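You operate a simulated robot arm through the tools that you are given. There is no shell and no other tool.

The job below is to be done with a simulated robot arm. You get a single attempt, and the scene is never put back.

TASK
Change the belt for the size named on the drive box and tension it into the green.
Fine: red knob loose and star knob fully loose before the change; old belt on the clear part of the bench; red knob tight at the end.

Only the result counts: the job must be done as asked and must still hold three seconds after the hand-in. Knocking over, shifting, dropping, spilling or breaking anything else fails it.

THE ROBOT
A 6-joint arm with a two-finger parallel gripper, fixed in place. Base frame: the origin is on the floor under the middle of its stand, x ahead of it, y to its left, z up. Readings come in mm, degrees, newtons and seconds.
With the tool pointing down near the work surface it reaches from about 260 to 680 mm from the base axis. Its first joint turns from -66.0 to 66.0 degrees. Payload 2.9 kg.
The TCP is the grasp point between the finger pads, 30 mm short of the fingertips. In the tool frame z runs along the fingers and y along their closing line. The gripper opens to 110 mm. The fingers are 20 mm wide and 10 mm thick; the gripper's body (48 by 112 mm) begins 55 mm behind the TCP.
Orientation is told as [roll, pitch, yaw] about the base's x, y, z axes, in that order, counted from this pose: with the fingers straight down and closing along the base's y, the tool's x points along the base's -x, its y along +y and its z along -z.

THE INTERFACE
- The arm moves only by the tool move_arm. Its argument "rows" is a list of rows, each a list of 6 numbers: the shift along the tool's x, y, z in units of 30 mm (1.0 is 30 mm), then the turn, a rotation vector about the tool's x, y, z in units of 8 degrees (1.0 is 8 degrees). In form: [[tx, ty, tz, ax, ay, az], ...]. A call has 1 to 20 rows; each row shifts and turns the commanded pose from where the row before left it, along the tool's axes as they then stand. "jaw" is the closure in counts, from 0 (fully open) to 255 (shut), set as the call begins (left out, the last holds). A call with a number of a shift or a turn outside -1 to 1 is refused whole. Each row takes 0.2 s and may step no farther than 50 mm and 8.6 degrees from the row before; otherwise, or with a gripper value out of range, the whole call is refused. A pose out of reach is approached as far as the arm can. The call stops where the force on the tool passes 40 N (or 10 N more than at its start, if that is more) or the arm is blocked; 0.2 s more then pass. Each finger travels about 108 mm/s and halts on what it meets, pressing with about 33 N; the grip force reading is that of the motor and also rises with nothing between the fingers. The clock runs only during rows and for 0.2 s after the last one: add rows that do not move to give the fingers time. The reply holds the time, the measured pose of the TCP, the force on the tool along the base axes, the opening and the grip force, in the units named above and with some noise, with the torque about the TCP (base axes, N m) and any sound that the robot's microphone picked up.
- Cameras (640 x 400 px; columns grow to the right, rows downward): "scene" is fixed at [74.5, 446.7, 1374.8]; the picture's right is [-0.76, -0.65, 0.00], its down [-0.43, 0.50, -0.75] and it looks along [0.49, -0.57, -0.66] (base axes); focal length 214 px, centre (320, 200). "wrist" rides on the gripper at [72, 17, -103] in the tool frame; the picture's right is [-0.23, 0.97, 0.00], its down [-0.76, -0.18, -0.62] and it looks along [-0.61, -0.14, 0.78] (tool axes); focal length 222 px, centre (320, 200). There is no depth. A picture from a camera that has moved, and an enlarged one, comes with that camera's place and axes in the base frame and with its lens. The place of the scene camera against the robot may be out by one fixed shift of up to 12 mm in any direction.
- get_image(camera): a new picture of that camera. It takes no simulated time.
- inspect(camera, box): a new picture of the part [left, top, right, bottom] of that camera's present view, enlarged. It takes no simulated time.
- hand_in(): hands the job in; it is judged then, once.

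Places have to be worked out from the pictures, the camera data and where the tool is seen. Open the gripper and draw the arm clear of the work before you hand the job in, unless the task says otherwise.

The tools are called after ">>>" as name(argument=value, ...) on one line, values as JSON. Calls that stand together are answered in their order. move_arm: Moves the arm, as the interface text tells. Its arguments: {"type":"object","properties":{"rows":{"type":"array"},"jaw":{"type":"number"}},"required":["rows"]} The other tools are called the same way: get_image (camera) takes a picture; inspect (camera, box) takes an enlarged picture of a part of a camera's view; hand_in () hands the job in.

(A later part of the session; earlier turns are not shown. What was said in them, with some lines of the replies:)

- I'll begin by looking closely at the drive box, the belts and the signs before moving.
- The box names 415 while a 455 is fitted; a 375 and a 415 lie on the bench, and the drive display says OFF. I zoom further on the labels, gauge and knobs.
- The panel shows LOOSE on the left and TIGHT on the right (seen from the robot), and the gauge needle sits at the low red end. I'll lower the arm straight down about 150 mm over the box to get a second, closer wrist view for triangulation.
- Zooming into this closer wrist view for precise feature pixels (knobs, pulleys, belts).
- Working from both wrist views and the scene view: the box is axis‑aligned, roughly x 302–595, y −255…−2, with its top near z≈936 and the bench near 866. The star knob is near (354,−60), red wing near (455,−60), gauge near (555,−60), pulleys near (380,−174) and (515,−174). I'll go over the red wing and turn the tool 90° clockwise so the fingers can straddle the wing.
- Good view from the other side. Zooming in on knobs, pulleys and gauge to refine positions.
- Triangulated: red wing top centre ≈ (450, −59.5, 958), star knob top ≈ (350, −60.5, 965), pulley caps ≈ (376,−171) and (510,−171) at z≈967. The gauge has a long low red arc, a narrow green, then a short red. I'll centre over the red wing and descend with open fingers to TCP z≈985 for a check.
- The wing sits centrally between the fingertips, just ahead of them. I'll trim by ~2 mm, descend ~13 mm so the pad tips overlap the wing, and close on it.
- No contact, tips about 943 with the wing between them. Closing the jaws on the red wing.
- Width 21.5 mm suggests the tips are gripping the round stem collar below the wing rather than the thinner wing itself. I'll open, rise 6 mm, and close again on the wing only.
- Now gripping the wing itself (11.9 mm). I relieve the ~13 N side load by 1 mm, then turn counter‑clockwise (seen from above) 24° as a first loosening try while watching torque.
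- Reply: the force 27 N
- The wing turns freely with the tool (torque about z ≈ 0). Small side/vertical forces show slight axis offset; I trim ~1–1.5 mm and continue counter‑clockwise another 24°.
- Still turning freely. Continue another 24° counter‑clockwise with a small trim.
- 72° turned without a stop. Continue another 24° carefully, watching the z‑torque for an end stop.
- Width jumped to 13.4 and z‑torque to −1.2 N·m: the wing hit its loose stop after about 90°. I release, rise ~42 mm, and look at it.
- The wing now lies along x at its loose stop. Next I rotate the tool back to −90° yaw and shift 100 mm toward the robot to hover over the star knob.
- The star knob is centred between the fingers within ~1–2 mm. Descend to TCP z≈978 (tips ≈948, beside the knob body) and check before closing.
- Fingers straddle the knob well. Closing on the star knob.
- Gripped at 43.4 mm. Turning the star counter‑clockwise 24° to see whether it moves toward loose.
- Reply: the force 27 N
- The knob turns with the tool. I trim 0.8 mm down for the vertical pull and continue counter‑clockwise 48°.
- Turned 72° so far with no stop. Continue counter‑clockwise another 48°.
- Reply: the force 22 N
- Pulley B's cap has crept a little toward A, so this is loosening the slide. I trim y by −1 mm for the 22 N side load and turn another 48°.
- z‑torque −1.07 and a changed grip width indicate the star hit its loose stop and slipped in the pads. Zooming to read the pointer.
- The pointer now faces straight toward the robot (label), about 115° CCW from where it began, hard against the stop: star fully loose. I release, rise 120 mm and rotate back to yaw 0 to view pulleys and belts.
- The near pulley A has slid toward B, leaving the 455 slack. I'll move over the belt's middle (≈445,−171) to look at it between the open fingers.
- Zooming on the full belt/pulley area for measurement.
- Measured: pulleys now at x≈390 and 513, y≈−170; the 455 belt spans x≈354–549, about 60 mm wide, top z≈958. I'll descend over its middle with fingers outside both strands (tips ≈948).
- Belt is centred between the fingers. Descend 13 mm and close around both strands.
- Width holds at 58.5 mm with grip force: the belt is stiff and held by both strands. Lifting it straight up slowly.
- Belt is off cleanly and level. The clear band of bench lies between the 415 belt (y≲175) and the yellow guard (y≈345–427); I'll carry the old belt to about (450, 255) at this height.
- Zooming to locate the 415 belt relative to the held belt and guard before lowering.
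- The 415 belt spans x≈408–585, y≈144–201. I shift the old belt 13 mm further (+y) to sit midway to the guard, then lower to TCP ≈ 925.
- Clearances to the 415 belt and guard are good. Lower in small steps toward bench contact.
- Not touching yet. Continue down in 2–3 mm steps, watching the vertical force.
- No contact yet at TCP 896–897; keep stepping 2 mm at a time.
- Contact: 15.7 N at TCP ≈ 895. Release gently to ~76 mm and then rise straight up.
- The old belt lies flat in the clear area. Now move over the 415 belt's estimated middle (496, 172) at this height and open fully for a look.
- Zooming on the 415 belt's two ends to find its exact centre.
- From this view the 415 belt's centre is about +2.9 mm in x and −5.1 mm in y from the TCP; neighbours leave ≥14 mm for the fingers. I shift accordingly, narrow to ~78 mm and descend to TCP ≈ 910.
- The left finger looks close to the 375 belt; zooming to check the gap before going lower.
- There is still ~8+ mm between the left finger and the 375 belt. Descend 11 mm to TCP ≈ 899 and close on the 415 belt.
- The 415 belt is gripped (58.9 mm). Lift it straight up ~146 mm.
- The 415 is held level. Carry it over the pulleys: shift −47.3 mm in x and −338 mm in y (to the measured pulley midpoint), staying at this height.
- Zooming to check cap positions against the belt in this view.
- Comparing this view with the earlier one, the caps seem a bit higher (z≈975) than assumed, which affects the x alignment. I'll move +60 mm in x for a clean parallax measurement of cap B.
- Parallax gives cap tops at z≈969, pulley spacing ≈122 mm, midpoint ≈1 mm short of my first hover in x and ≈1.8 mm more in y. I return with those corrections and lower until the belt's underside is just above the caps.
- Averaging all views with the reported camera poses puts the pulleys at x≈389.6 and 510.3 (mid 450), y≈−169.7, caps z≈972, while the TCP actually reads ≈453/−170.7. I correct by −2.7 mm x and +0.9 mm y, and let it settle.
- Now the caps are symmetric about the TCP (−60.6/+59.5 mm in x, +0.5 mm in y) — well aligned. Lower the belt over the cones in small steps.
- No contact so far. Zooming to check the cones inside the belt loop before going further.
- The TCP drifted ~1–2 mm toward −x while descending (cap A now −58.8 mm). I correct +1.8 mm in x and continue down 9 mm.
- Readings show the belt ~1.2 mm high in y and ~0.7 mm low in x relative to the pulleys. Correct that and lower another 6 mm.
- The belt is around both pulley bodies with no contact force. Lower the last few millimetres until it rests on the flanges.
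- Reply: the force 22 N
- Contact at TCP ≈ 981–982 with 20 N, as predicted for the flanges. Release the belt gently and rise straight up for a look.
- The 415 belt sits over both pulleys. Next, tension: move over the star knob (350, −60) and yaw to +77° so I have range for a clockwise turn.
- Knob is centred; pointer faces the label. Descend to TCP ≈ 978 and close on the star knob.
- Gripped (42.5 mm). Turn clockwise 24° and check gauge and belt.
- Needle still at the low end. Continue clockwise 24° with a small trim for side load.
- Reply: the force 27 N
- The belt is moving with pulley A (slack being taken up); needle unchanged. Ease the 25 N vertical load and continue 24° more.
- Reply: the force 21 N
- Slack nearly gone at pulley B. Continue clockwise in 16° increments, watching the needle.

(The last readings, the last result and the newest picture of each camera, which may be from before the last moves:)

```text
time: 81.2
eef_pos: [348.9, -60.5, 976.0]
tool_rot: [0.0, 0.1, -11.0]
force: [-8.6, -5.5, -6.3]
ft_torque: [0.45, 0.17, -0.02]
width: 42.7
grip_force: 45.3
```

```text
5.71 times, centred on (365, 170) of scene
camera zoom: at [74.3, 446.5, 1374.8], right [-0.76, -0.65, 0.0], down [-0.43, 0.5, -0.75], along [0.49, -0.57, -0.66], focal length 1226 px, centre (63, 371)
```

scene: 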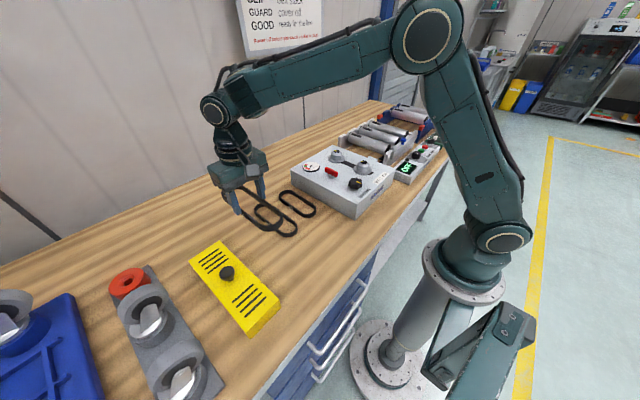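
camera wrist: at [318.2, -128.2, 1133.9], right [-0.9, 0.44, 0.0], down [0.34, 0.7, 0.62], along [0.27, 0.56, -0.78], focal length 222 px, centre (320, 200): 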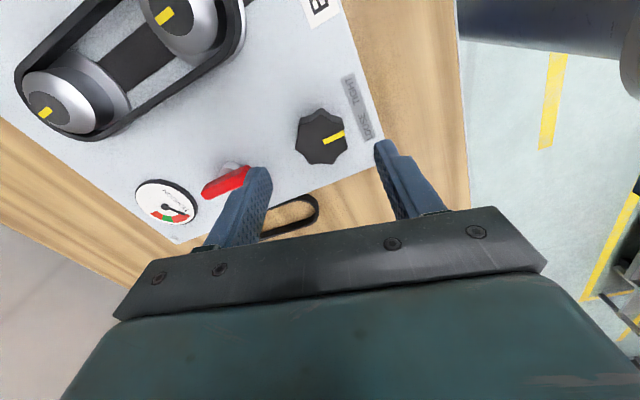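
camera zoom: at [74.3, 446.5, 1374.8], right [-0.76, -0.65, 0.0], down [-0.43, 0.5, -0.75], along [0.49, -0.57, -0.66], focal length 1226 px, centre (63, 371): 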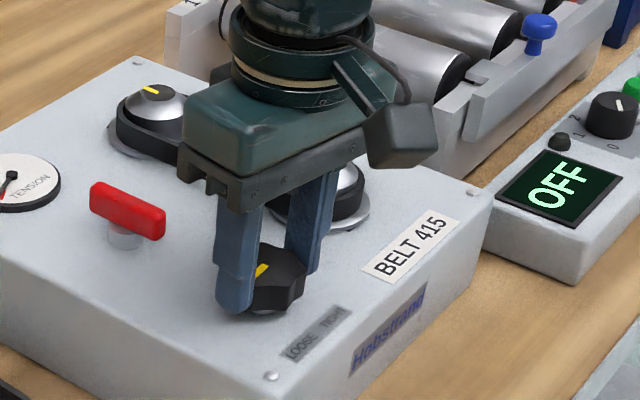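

The needle has just begun to move. Continue clockwise another 16°.

>>> move_arm(rows=[[0, 0, 0, 0, 0, 0.5], [0, 0, 0, 0, 0, 0.5], [0, 0, 0, 0, 0, 0.5], [0, 0, 0, 0, 0, 0.5], [0, 0, 0, 0, 0, 0]])

>>> inspect(camera="scene", box=[295, 150, 335, 180])

>>> inspect(camera="wrist", box=[200, 80, 440, 240])

```text
time: 82.4
eef_pos: [349.3, -59.8, 977.2]
tool_rot: [0.0, 0.1, -27.1]
force: [-11.6, -0.1, 5.6]
ft_torque: [0.69, 1.35, -0.04]
width: 42.5
grip_force: 44.8
```

```text
13.33 times, centred on (315, 165) of scene
camera zoom: at [74.2, 446.7, 1374.8], right [-0.76, -0.65, 0.0], down [-0.43, 0.5, -0.75], along [0.49, -0.57, -0.66], focal length 2860 px, centre (387, 667)
```

zoom: 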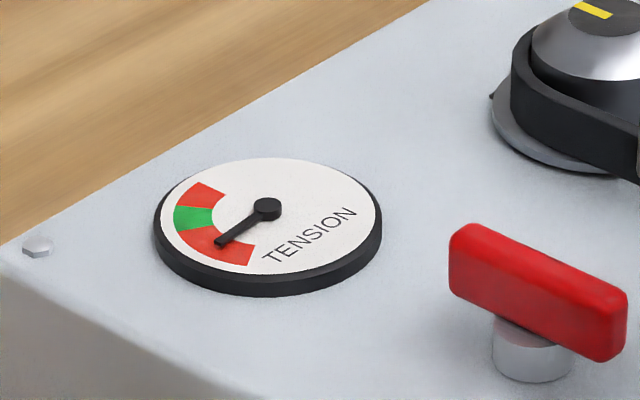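

```text
2.50 times, centred on (320, 160) of wrist
camera zoom: at [292.8, -12.5, 1081.3], right [0.65, 0.76, 0.0], down [0.6, -0.51, 0.62], along [0.48, -0.4, -0.78], focal length 555 px, centre (320, 300)
```

zoom: 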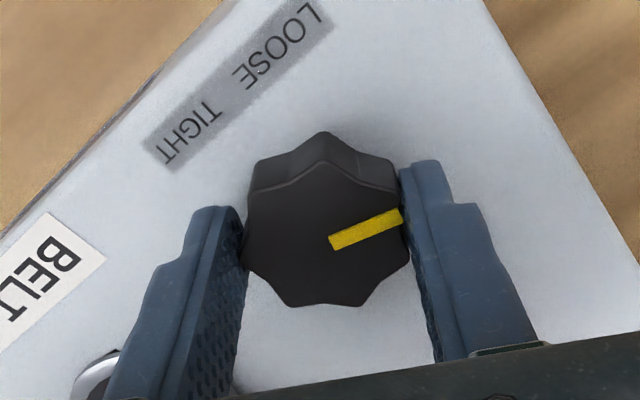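

Needle now moves about 1:1 with the knob; green centre is roughly 40° further. Continue clockwise 24°.

>>> move_arm(rows=[[0, 0, 0, 0, 0, 0.5], [0, 0, 0, 0, 0, 0.5], [0, 0, 0, 0, 0, 0.5], [0, 0, 0, 0, 0, 0.5], [0, 0, 0, 0, 0, 0.5], [0, 0, 0, 0, 0, 0.5], [0, 0, 0, 0, 0, 0]])

>>> inspect(camera="scene", box=[295, 150, 335, 180])

```text
time: 84.0
eef_pos: [348.9, -60.7, 977.3]
tool_rot: [0.0, 0.2, -51.0]
force: [-8.1, 16.7, -18.5]
ft_torque: [0.36, -0.03, 0.03]
width: 42.4
grip_force: 44.7
```

```text
13.33 times, centred on (315, 165) of scene
camera zoom: at [74.5, 447.1, 1374.6], right [-0.76, -0.65, 0.0], down [-0.43, 0.5, -0.75], along [0.49, -0.57, -0.66], focal length 2860 px, centre (387, 667)
```

zoom: 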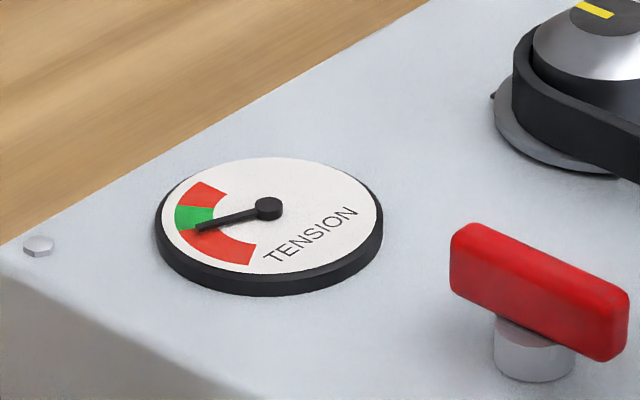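

The needle is at the lower edge of green. Turn another ~10° clockwise to reach mid‑green.

>>> move_arm(rows=[[0.021, 0.017, 0.017, 0, 0, 0], [0, 0, 0, 0, 0, 0.4], [0, 0, 0, 0, 0, 0.4], [0, 0, 0, 0, 0, 0.45], [0, 0, 0, 0, 0, 0]])

>>> inspect(camera="scene", box=[295, 150, 335, 180])

>>> get_image(camera="wrist")

```text
time: 85.2
eef_pos: [349.2, -60.7, 977.1]
tool_rot: [-0.1, 0.1, -61.1]
force: [-17.5, 18.3, 1.0]
ft_torque: [-0.37, -0.37, 0.03]
width: 42.5
grip_force: 45.2
```

```text
13.33 times, centred on (315, 165) of scene
camera zoom: at [74.0, 447.1, 1374.6], right [-0.76, -0.65, 0.0], down [-0.43, 0.5, -0.75], along [0.49, -0.57, -0.66], focal length 2860 px, centre (387, 667)
```

zoom: 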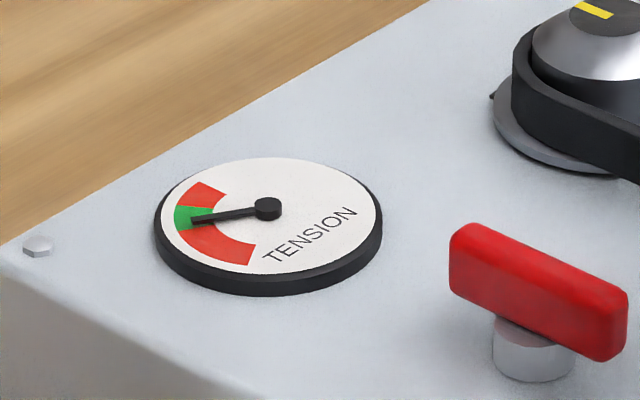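

```text
taken
camera wrist: at [329.3, 11.6, 1081.3], right [0.96, 0.27, 0.0], down [0.21, -0.75, 0.62], along [0.17, -0.6, -0.78], focal length 222 px, centre (320, 200)
```

wrist: 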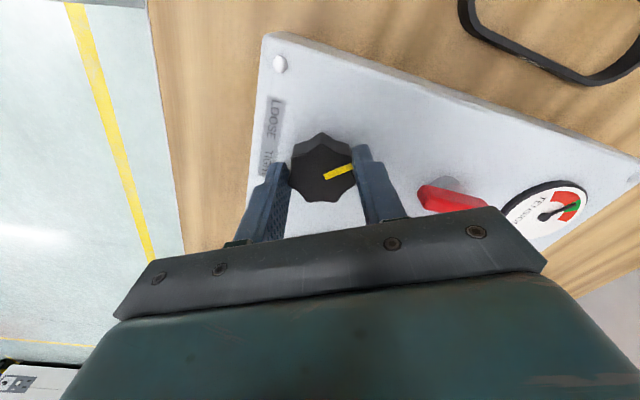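

The needle is in the green. Zooming for a finer reading.

>>> inspect(camera="scene", box=[302, 159, 322, 174])

>>> inspect(camera="wrist", box=[490, 170, 600, 240])

```text
16.00 times, centred on (312, 166) of scene
camera zoom: at [74.0, 447.1, 1374.6], right [-0.76, -0.65, 0.0], down [-0.43, 0.5, -0.75], along [0.49, -0.57, -0.66], focal length 3432 px, centre (448, 736)
```

zoom: 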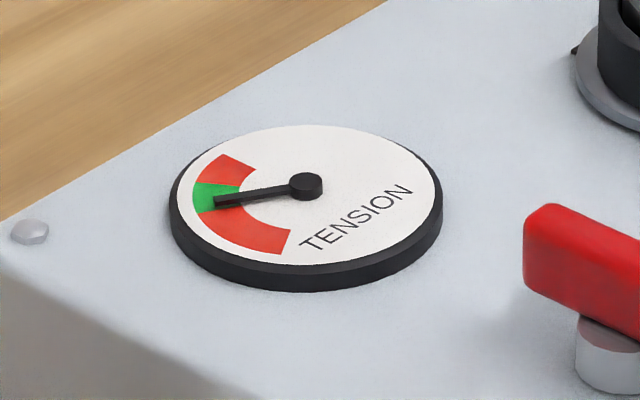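

```text
5.71 times, centred on (545, 205) of wrist
camera zoom: at [329.3, 11.6, 1081.3], right [0.96, 0.27, 0.0], down [0.21, -0.75, 0.62], along [0.17, -0.6, -0.78], focal length 1269 px, centre (-966, 171)
```

zoom: 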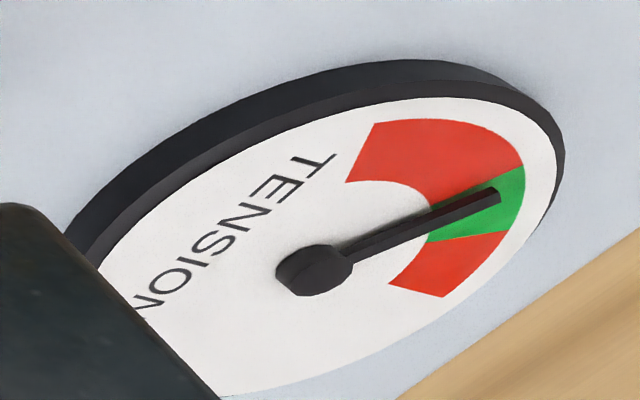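

The needle is in the green but on the low side (allowing for parallax). Add about 5° more clockwise.

>>> move_arm(rows=[[0.02, -0.02, 0, 0, 0, 0.3], [0, 0, 0, 0, 0, 0.35], [0, 0, 0, 0, 0, 0], [0, 0, 0, 0, 0, 0]])

>>> inspect(camera="scene", box=[302, 159, 322, 174])

>>> inspect(camera="wrist", box=[490, 170, 600, 240])

```text
time: 86.2
eef_pos: [348.9, -60.1, 978.0]
tool_rot: [0.0, 0.1, -66.2]
force: [-11.9, 15.9, 11.6]
ft_torque: [0.75, 0.73, 0.0]
width: 42.2
grip_force: 44.8
```

```text
16.00 times, centred on (312, 166) of scene
camera zoom: at [74.1, 447.1, 1374.7], right [-0.76, -0.65, 0.0], down [-0.43, 0.5, -0.75], along [0.49, -0.57, -0.66], focal length 3432 px, centre (448, 736)
```

zoom: 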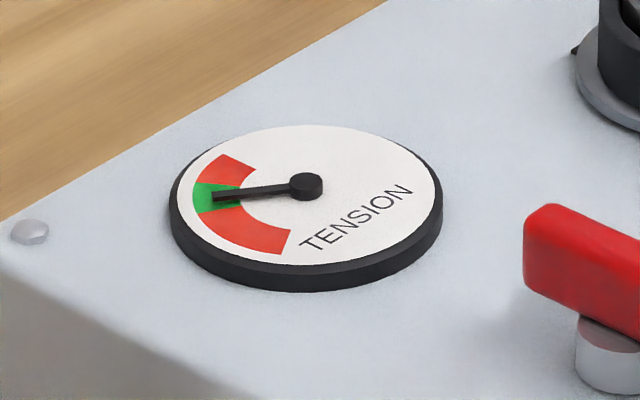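

```text
5.71 times, centred on (545, 205) of wrist
camera zoom: at [335.6, 13.2, 1081.3], right [0.98, 0.19, 0.0], down [0.15, -0.77, 0.62], along [0.12, -0.61, -0.78], focal length 1269 px, centre (-966, 171)
```

zoom: 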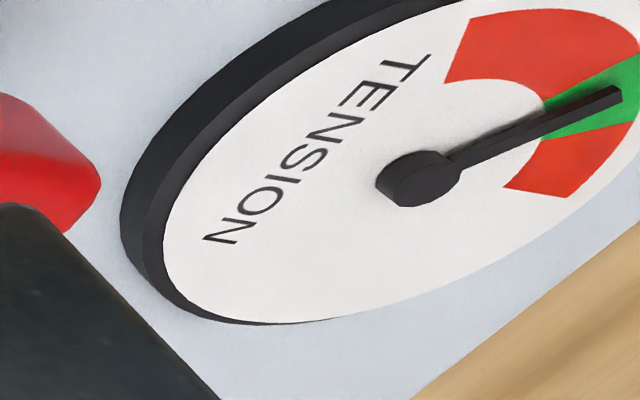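

Needle is about mid‑green. Open the fingers and check that the star knob stays put.

>>> move_arm(rows=[[0, 0, 0, 0, 0, 0], [0, 0, 0, 0, 0, 0], [0, 0, 0, 0, 0, 0]], jaw=90)

>>> inspect(camera="scene", box=[302, 159, 322, 174])

>>> get_image(camera="wrist")

```text
time: 87.0
eef_pos: [350.3, -60.9, 976.5]
tool_rot: [-0.1, 0.0, -66.2]
force: [-0.7, -0.1, -0.1]
ft_torque: [-0.02, 0.01, -0.02]
width: 71.2
grip_force: 0.0
```

```text
16.00 times, centred on (312, 166) of scene
camera zoom: at [74.5, 446.7, 1374.8], right [-0.76, -0.65, 0.0], down [-0.43, 0.5, -0.75], along [0.49, -0.57, -0.66], focal length 3432 px, centre (448, 736)
```

zoom: 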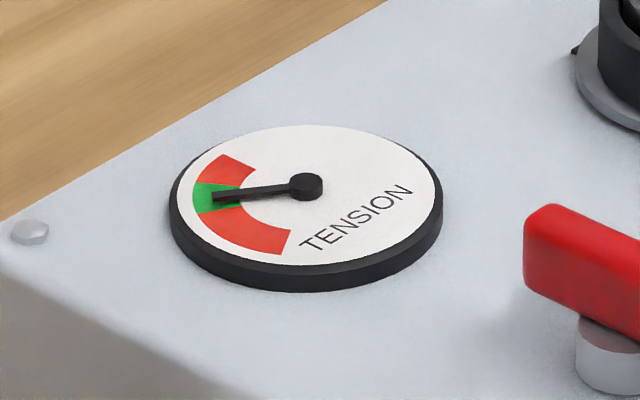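

```text
taken
camera wrist: at [336.2, 12.5, 1080.8], right [0.98, 0.18, 0.0], down [0.14, -0.77, 0.62], along [0.12, -0.61, -0.78], focal length 222 px, centre (320, 200)
```

wrist: 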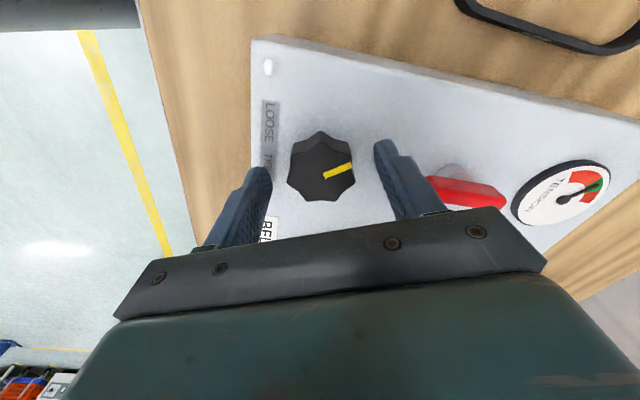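

It holds mid‑green. Rise, rotate to yaw 0 and move over the red wing to clamp it.

>>> move_arm(rows=[[0, 0, -0.75, 0, 0, 0], [0, 0, -0.75, 0, 0, 0], [0, 0, 0, 0, 0, -0.9194], [0, 0, 0, 0, 0, -0.9194], [0, 0, 0, 0, 0, -0.9194], [0, 0, 0, 0, 0, -0.9194], [0, 0, 0, 0, 0, -0.9194], [0, 0, 0, 0, 0, -0.9194], [0, 0, 0, 0, 0, -0.9194], [0, 0, 0, 0, 0, -0.9194], [0, 0, 0, 0, 0, -0.9194], [-0.83, 0.02, 0, 0, 0, 0], [-0.83, 0, 0, 0, 0, 0], [-0.83, 0, 0, 0, 0, 0], [-0.83, 0, 0, 0, 0, 0], [0, 0, 0, 0, 0, 0]], jaw=90)

>>> get_image(camera="wrist")

>>> inspect(camera="wrist", box=[240, 80, 400, 240])

>>> inspect(camera="scene", box=[285, 125, 405, 215])

```text
time: 90.4
eef_pos: [447.8, -58.6, 1022.2]
tool_rot: [-0.1, 0.0, 0.0]
force: [-0.7, 0.2, 0.4]
ft_torque: [0.02, -0.02, 0.0]
width: 71.1
grip_force: 0.1
```

```text
taken
camera wrist: at [375.4, -40.4, 1125.8], right [0.23, 0.97, 0.0], down [0.76, -0.18, 0.62], along [0.61, -0.14, -0.78], focal length 222 px, centre (320, 200)
```

wrist: 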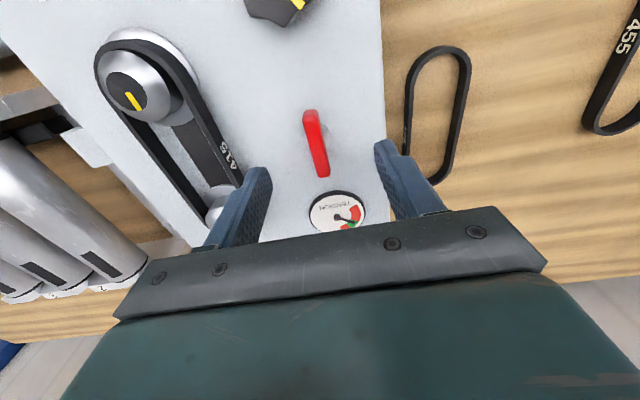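

```text
2.50 times, centred on (320, 160) of wrist
camera zoom: at [375.4, -40.4, 1125.8], right [0.23, 0.97, 0.0], down [0.76, -0.18, 0.62], along [0.61, -0.14, -0.78], focal length 555 px, centre (320, 300)
```

zoom: 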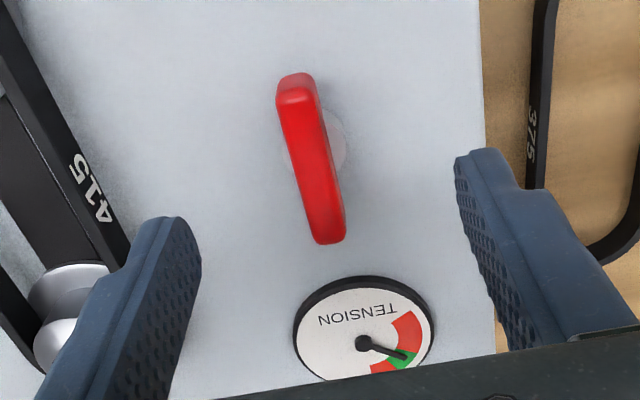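

```text
4.44 times, centred on (345, 170) of scene
camera zoom: at [74.5, 446.7, 1374.8], right [-0.76, -0.65, 0.0], down [-0.43, 0.5, -0.75], along [0.49, -0.57, -0.66], focal length 953 px, centre (209, 333)
```

zoom: 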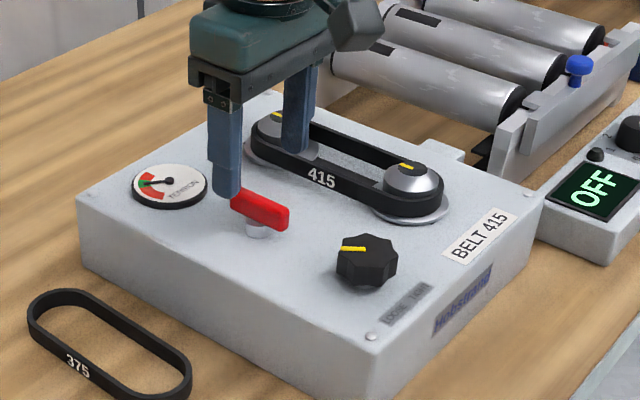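

The wing's centre is at about (450.4,−60.3); TCP reads (447.6,−58). Correct, descend to TCP ≈ 978 and check before closing.

>>> move_arm(rows=[[-0.09, -0.075, 0.5, 0, 0, 0], [0, 0, 0.5, 0, 0, 0], [0, 0, 0.48, 0, 0, 0], [0, 0, 0, 0, 0, 0]], jaw=90)

>>> inspect(camera="wrist", box=[220, 100, 420, 240])

>>> inspect(camera="scene", box=[300, 120, 380, 190])

```text
time: 91.4
eef_pos: [451.4, -60.3, 977.8]
tool_rot: [0.1, 0.0, 0.0]
force: [0.1, -0.8, 0.4]
ft_torque: [0.03, 0.01, 0.02]
width: 71.0
grip_force: 0.0
```

```text
2.86 times, centred on (320, 170) of wrist
camera zoom: at [378.8, -43.5, 1081.2], right [0.23, 0.97, 0.0], down [0.76, -0.18, 0.62], along [0.61, -0.14, -0.78], focal length 635 px, centre (320, 286)
```

zoom: 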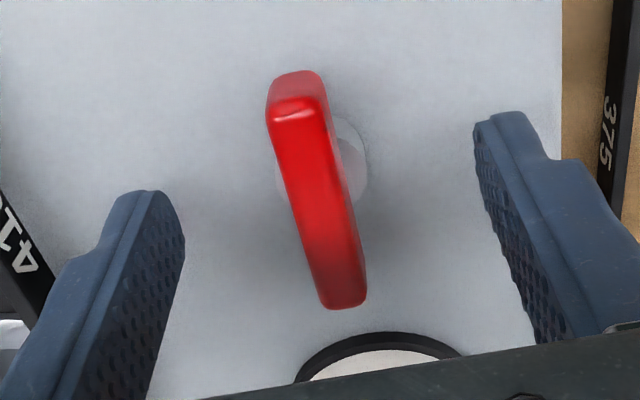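

```text
5.71 times, centred on (340, 155) of scene
camera zoom: at [74.5, 446.7, 1374.8], right [-0.76, -0.65, 0.0], down [-0.43, 0.5, -0.75], along [0.49, -0.57, -0.66], focal length 1226 px, centre (206, 457)
```

zoom: 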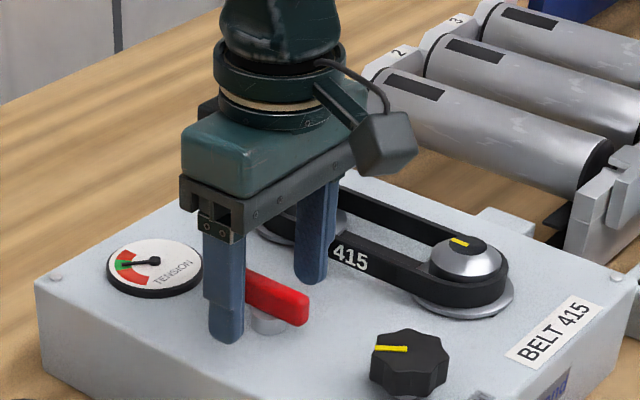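

The wing sits between the fingers at the right height. Close on it, then turn clockwise in steps.

>>> move_arm(rows=[[0, 0, 0, 0, 0, 0], [0, 0, 0, 0, 0, 0], [0, 0, 0, 0, 0, 0]], jaw=255)

>>> inspect(camera="wrist", box=[220, 100, 420, 240])

```text
time: 92.2
eef_pos: [450.9, -59.4, 976.9]
tool_rot: [0.0, 0.0, 0.1]
force: [0.4, 3.3, -1.9]
ft_torque: [0.05, -0.2, -0.08]
width: 11.6
grip_force: 45.6
```

```text
2.86 times, centred on (320, 170) of wrist
camera zoom: at [378.8, -43.2, 1081.3], right [0.23, 0.97, 0.0], down [0.76, -0.18, 0.62], along [0.61, -0.14, -0.78], focal length 635 px, centre (320, 286)
```

zoom: 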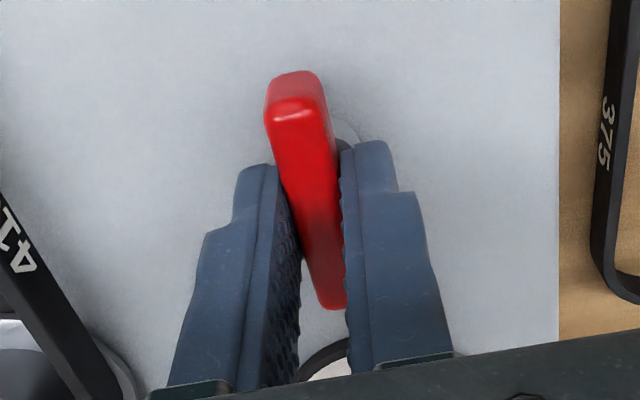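

Gripped at 11.6 mm. Turn clockwise 48° and watch forces.

>>> move_arm(rows=[[0, 0, 0, 0, 0, 0.6], [0, 0, 0, 0, 0, 0.6], [0, 0, 0, 0, 0, 0.6], [0, 0, 0, 0, 0, 0.6], [0, 0, 0, 0, 0, 0.6], [0, 0, 0, 0, 0, 0.6], [0, 0, 0, 0, 0, 0.6], [0, 0, 0, 0, 0, 0.6], [0, 0, 0, 0, 0, 0.6], [0, 0, 0, 0, 0, 0.6], [0, 0, 0, 0, 0, 0]])

>>> inspect(camera="scene", box=[295, 130, 385, 190])

```text
time: 94.6
eef_pos: [450.7, -60.1, 976.9]
tool_rot: [-0.1, 0.0, -48.0]
force: [-15.9, 19.4, 3.9]
ft_torque: [-0.11, -0.32, -0.03]
width: 11.9
grip_force: 45.1
```

```text
6.67 times, centred on (340, 160) of scene
camera zoom: at [74.0, 447.2, 1374.6], right [-0.76, -0.65, 0.0], down [-0.43, 0.5, -0.75], along [0.49, -0.57, -0.66], focal length 1430 px, centre (187, 467)
```

zoom: 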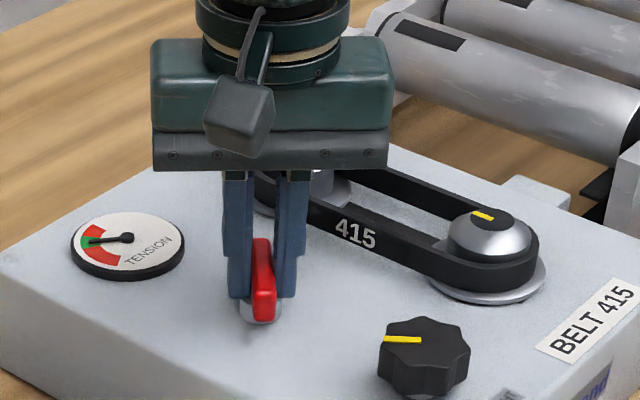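

Turning fine; trim ~1 mm for side load and continue another 36°.

>>> move_arm(rows=[[0.045, 0, 0, 0, 0, 0], [0, 0, 0, 0, 0, 0.5], [0, 0, 0, 0, 0, 0.5], [0, 0, 0, 0, 0, 0.5], [0, 0, 0, 0, 0, 0.5], [0, 0, 0, 0, 0, 0.5], [0, 0, 0, 0, 0, 0.5], [0, 0, 0, 0, 0, 0.5], [0, 0, 0, 0, 0, 0.5], [0, 0, 0, 0, 0, 0.5], [0, 0, 0, 0, 0, 0]])

>>> inspect(camera="scene", box=[295, 130, 385, 190])

```text
time: 97.0
eef_pos: [450.7, -60.7, 977.2]
tool_rot: [0.0, 0.0, -84.0]
force: [-8.1, 14.3, 3.1]
ft_torque: [-0.78, -0.02, -0.07]
width: 11.9
grip_force: 45.4
```

```text
6.67 times, centred on (340, 160) of scene
camera zoom: at [74.2, 447.1, 1374.7], right [-0.76, -0.65, 0.0], down [-0.43, 0.5, -0.75], along [0.49, -0.57, -0.66], focal length 1430 px, centre (187, 467)
```

zoom: 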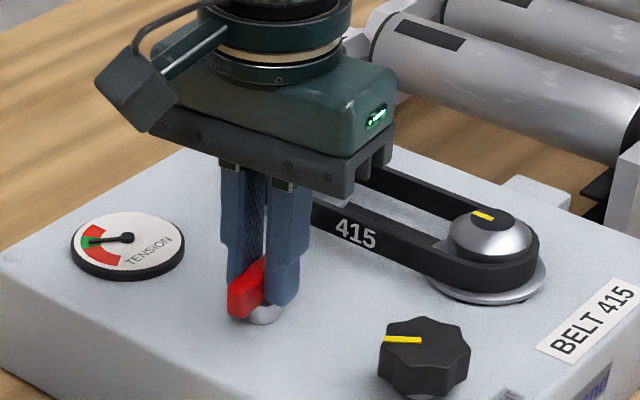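

Torque is still ~0 at −84°. Continue clockwise in small steps until the tight stop is felt.

>>> move_arm(rows=[[0, 0, 0, 0, 0, 0.5], [0, 0, 0, 0, 0, 0.5], [0, 0, 0, 0, 0, 0.25], [0, 0, 0, 0, 0, 0]])

>>> inspect(camera="scene", box=[295, 130, 385, 190])

```text
time: 98.0
eef_pos: [449.3, -60.9, 976.8]
tool_rot: [-0.1, 0.0, -94.1]
force: [-5.7, 6.3, -5.3]
ft_torque: [0.78, 0.06, 1.08]
width: 12.8
grip_force: 44.2
```

```text
6.67 times, centred on (340, 160) of scene
camera zoom: at [74.4, 446.8, 1374.7], right [-0.76, -0.65, 0.0], down [-0.43, 0.5, -0.75], along [0.49, -0.57, -0.66], focal length 1430 px, centre (187, 467)
```

zoom: 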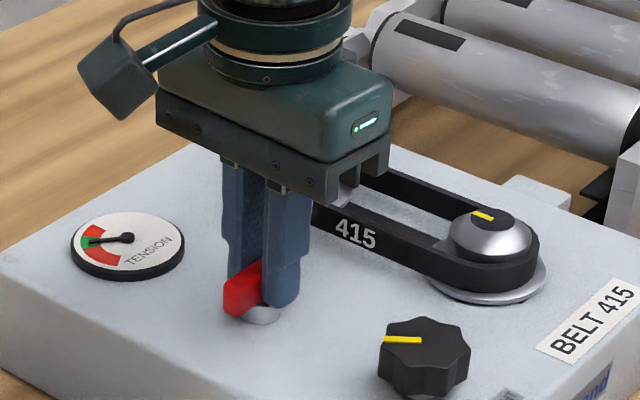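

Stop reached: +1.08 N·m and the pads beginning to slip — red knob tight at its original position. Release, rise, and check everything.

>>> move_arm(rows=[[0, 0, 0, 0, 0, 0], [0, 0, 0, 0, 0, 0], [0, 0, 0, 0, 0, 0]], jaw=90)

>>> move_arm(rows=[[0, 0, -0.5, 0, 0, 0], [0, 0, -1, 0, 0, 0], [0, 0, -1, 0, 0, 0], [0, 0, -1, 0, 0, 0], [0, 0, -1, 0, 0, 0], [0, 0, -1, 0, 0, 0], [0, 0, 0, 0, 0, 0]])

>>> get_image(camera="wrist")

>>> inspect(camera="scene", box=[285, 125, 405, 215])

>>> inspect(camera="scene", box=[302, 159, 322, 174])

```text
time: 98.8
eef_pos: [450.3, -61.4, 978.5]
tool_rot: [-0.1, 0.0, -93.9]
force: [-0.8, 0.0, -1.3]
ft_torque: [0.0, 0.02, -0.01]
width: 71.2
grip_force: 0.1
```

```text
time: 100.4
eef_pos: [451.0, -61.9, 1143.0]
tool_rot: [0.0, 0.0, -93.9]
force: [0.3, -0.5, 0.0]
ft_torque: [0.0, 0.02, -0.01]
width: 71.0
grip_force: 0.1
```

```text
taken
camera wrist: at [473.8, 9.4, 1247.3], right [0.96, -0.29, 0.0], down [-0.23, -0.75, 0.62], along [-0.18, -0.6, -0.78], focal length 222 px, centre (320, 200)
```

wrist: 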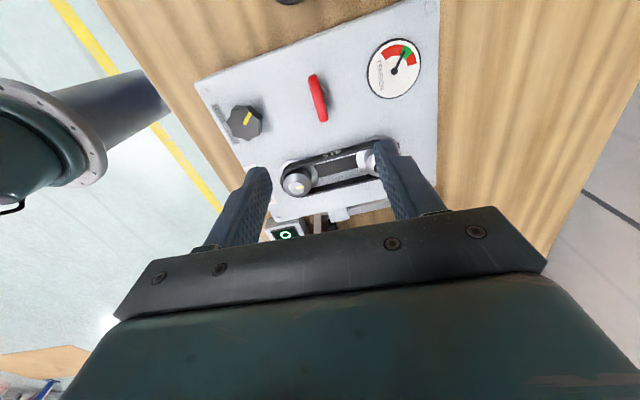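

```text
4.44 times, centred on (345, 170) of scene
camera zoom: at [74.5, 446.7, 1374.8], right [-0.76, -0.65, 0.0], down [-0.43, 0.5, -0.75], along [0.49, -0.57, -0.66], focal length 953 px, centre (209, 333)
```

zoom: 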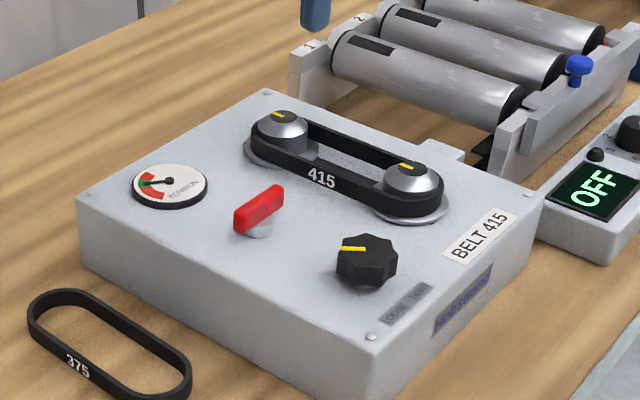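

```text
16.00 times, centred on (312, 166) of scene
camera zoom: at [74.5, 446.7, 1374.8], right [-0.76, -0.65, 0.0], down [-0.43, 0.5, -0.75], along [0.49, -0.57, -0.66], focal length 3432 px, centre (448, 736)
```

zoom: 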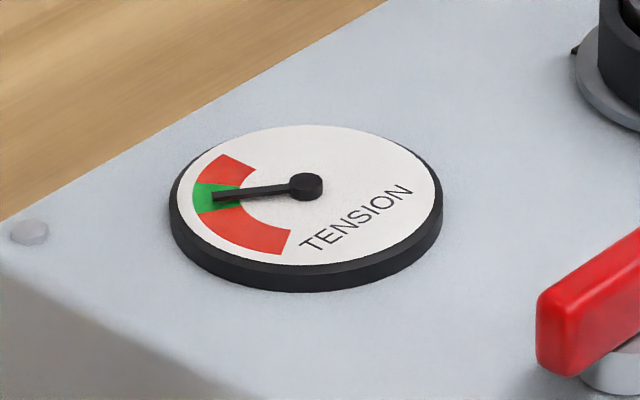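

Red wing is back across at its tight position, needle in green. Zoom the wrist view for a more overhead gauge and wing reading, and check the bench.

>>> inspect(camera="wrist", box=[350, 30, 430, 105])

>>> inspect(camera="wrist", box=[220, 60, 400, 210])

>>> get_image(camera="scene")

>>> inspect(camera="scene", box=[180, 165, 330, 290])

```text
5.33 times, centred on (390, 68) of wrist
camera zoom: at [473.8, 9.4, 1247.3], right [0.96, -0.29, 0.0], down [-0.23, -0.75, 0.62], along [-0.18, -0.6, -0.78], focal length 1185 px, centre (-53, 907)
```

zoom: 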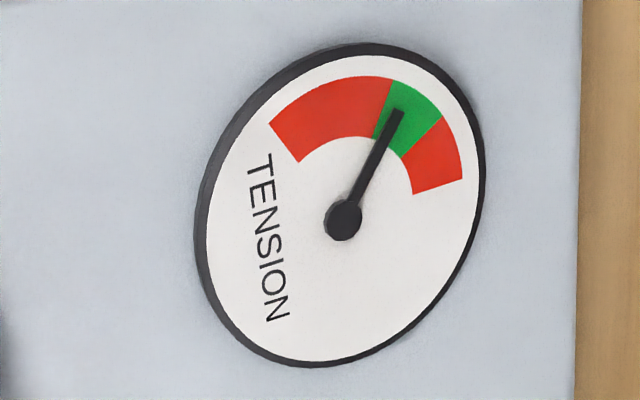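

```text
2.67 times, centred on (310, 135) of wrist
camera zoom: at [473.8, 9.4, 1247.3], right [0.96, -0.29, 0.0], down [-0.23, -0.75, 0.62], along [-0.18, -0.6, -0.78], focal length 592 px, centre (347, 373)
```

zoom: 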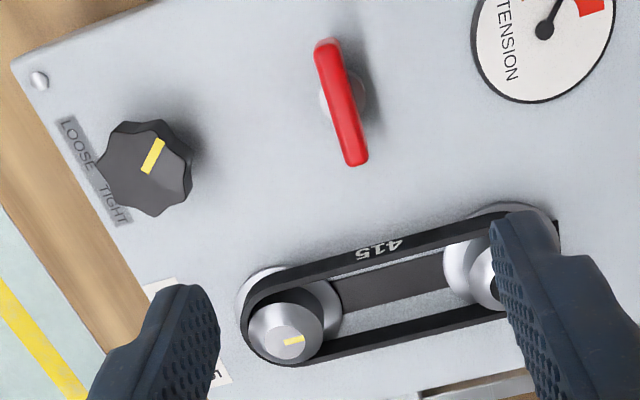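

```text
taken
```

scene: 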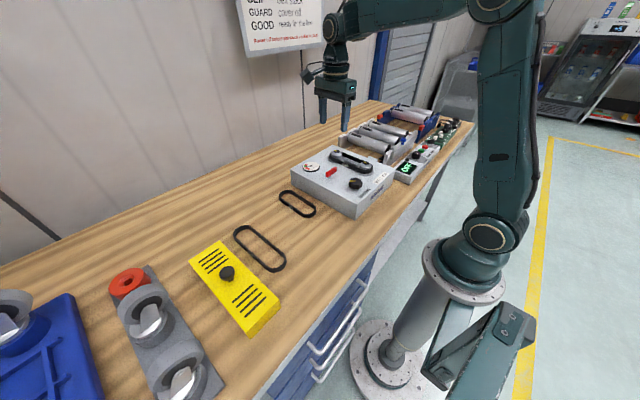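

```text
3.20 times, centred on (255, 228) of scene
camera zoom: at [74.5, 446.7, 1374.8], right [-0.76, -0.65, 0.0], down [-0.43, 0.5, -0.75], along [0.49, -0.57, -0.66], focal length 686 px, centre (528, 112)
```

zoom: 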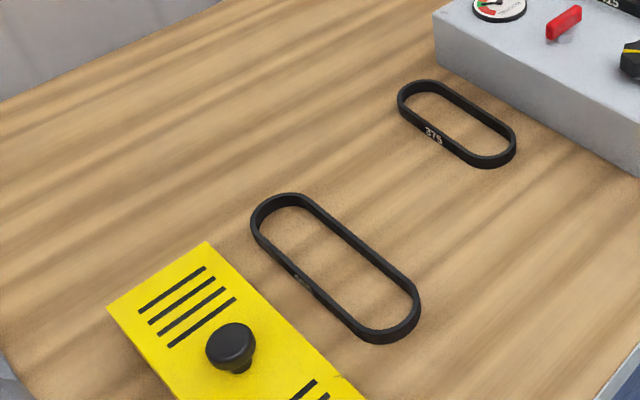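

Needle sits near the middle of green, red tight, 415 on the pulleys, old 455 flat on the clear bench. Open the gripper fully and draw the arm up and clear.

>>> move_arm(rows=[[0, 0, -1, 0, 0, 0], [0, 0, -1, 0, 0, 0], [0, 0, -1, 0, 0, 0], [0, 0, -0.8, 0, 0, -0.9], [0, 0, 0, 0, 0, -0.95], [0, 0, 0, 0, 0, -0.95], [0, 0, 0, 0, 0, -0.95], [0, 0, 0, 0, 0, -0.95], [0, 0, 0, 0, 0, -0.95], [0, 0, 0, 0, 0, -0.95], [0, 0, 0, 0, 0, -0.95], [0, 0, 0, 0, 0, -0.95], [0, 0, 0, 0, 0, -0.95], [0, 0, 0, 0, 0, -0.95], [0, 0, 0, 0, 0, -0.95], [0.8, 0, 0, 0, 0, 0], [0.8, 0, 0, 0, 0, 0], [0.8, 0, 0, 0, 0, 0], [0.8, 0, 0, 0, 0, 0], [0, 0, 0, 0, 0, 0]], jaw=0)

>>> get_image(camera="wrist")

>>> get_image(camera="scene")

>>> inspect(camera="scene", box=[285, 125, 405, 215])

>>> inspect(camera="wrist", box=[300, 120, 390, 200])

```text
time: 104.6
eef_pos: [355.3, -57.3, 1255.6]
tool_rot: [0.0, 0.1, -3.3]
force: [-0.2, -0.8, 0.1]
ft_torque: [0.01, -0.02, 0.02]
width: 109.6
grip_force: 0.1
```

```text
taken
camera wrist: at [285.0, -35.5, 1359.9], right [0.28, 0.96, 0.0], down [0.75, -0.22, 0.62], along [0.6, -0.17, -0.78], focal length 222 px, centre (320, 200)
```

wrist: 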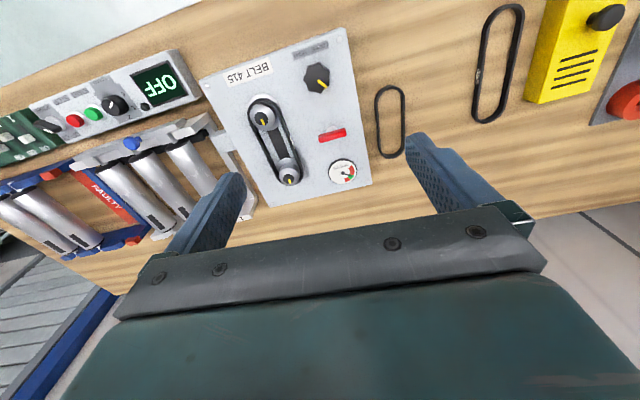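

```text
taken
```

scene: 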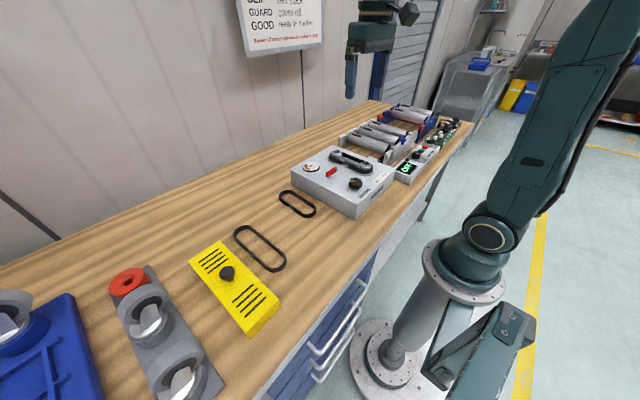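

```text
4.44 times, centred on (345, 170) of scene
camera zoom: at [74.5, 446.7, 1374.8], right [-0.76, -0.65, 0.0], down [-0.43, 0.5, -0.75], along [0.49, -0.57, -0.66], focal length 953 px, centre (209, 333)
```

zoom: 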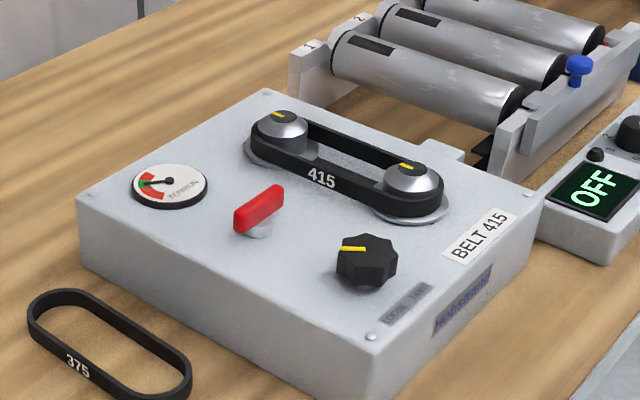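

```text
5.00 times, centred on (345, 160) of wrist
camera zoom: at [285.0, -35.5, 1359.9], right [0.28, 0.96, 0.0], down [0.75, -0.22, 0.62], along [0.6, -0.17, -0.78], focal length 1111 px, centre (195, 400)
```

zoom: 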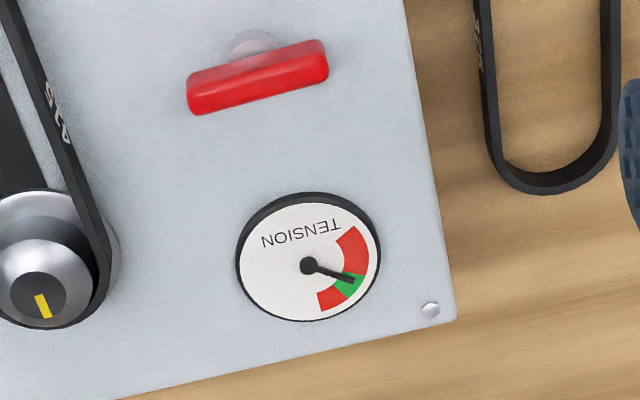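

In this view the needle looks nearer the low edge of green; zooming in to judge with parallax.

>>> inspect(camera="wrist", box=[326, 152, 366, 190])

>>> inspect(camera="scene", box=[304, 161, 319, 173])

```text
10.53 times, centred on (346, 171) of wrist
camera zoom: at [285.0, -35.5, 1359.9], right [0.28, 0.96, 0.0], down [0.75, -0.22, 0.62], along [0.6, -0.17, -0.78], focal length 2338 px, centre (46, 505)
```

zoom: 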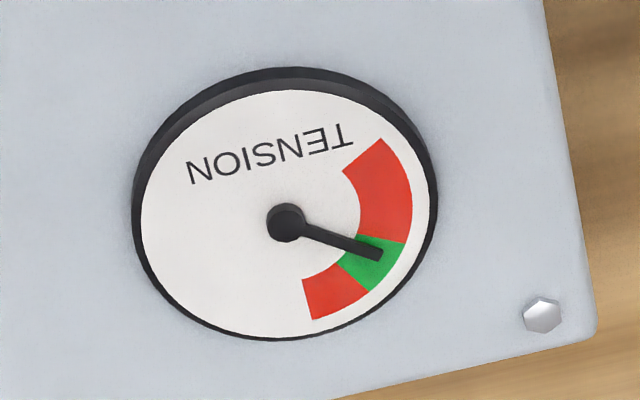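

```text
16.00 times, centred on (312, 167) of scene
camera zoom: at [74.5, 446.7, 1374.8], right [-0.76, -0.65, 0.0], down [-0.43, 0.5, -0.75], along [0.49, -0.57, -0.66], focal length 3432 px, centre (456, 728)
```

zoom: 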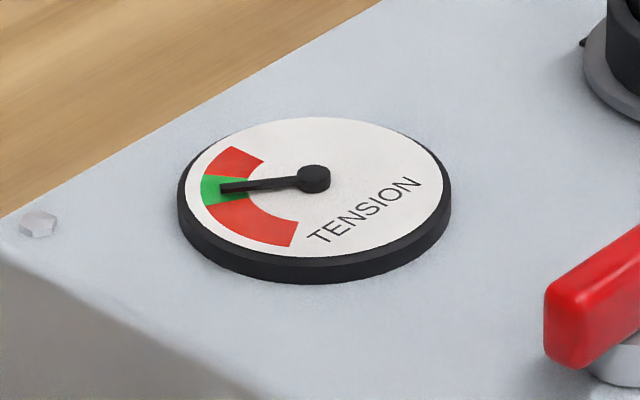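

The geometry correction puts the needle about a third of the way into the green band, and it hasn't moved since I released the star knob. Everything else matches the job: red tight, 415 fitted, old belt lying clear, 375 untouched, gripper open and clear. Handing in.

>>> hand_in()

```text
The job is handed in.
```

The 415 belt named on the drive box is now on both pulleys, with the tension needle in the green and the red knob tight. I've handed the job in but have no verdict back.

- **Before the change:** I turned the red knob counter-clockwise to its stop, then turned the star knob to its fully loose stop. The drive display read OFF throughout.
- **Old belt:** the 455 lies flat on the clear stretch of bench between the box and the yellow guard.
- **Tension:** the needle sits about a third of the way into the green band, towards the low side. It did not move after I released the star knob and tightened the red one.
- **Rest of the bench:** the 375 belt was not touched. I saw nothing else shifted in the final pictures, and the arm is raised clear with the gripper open.
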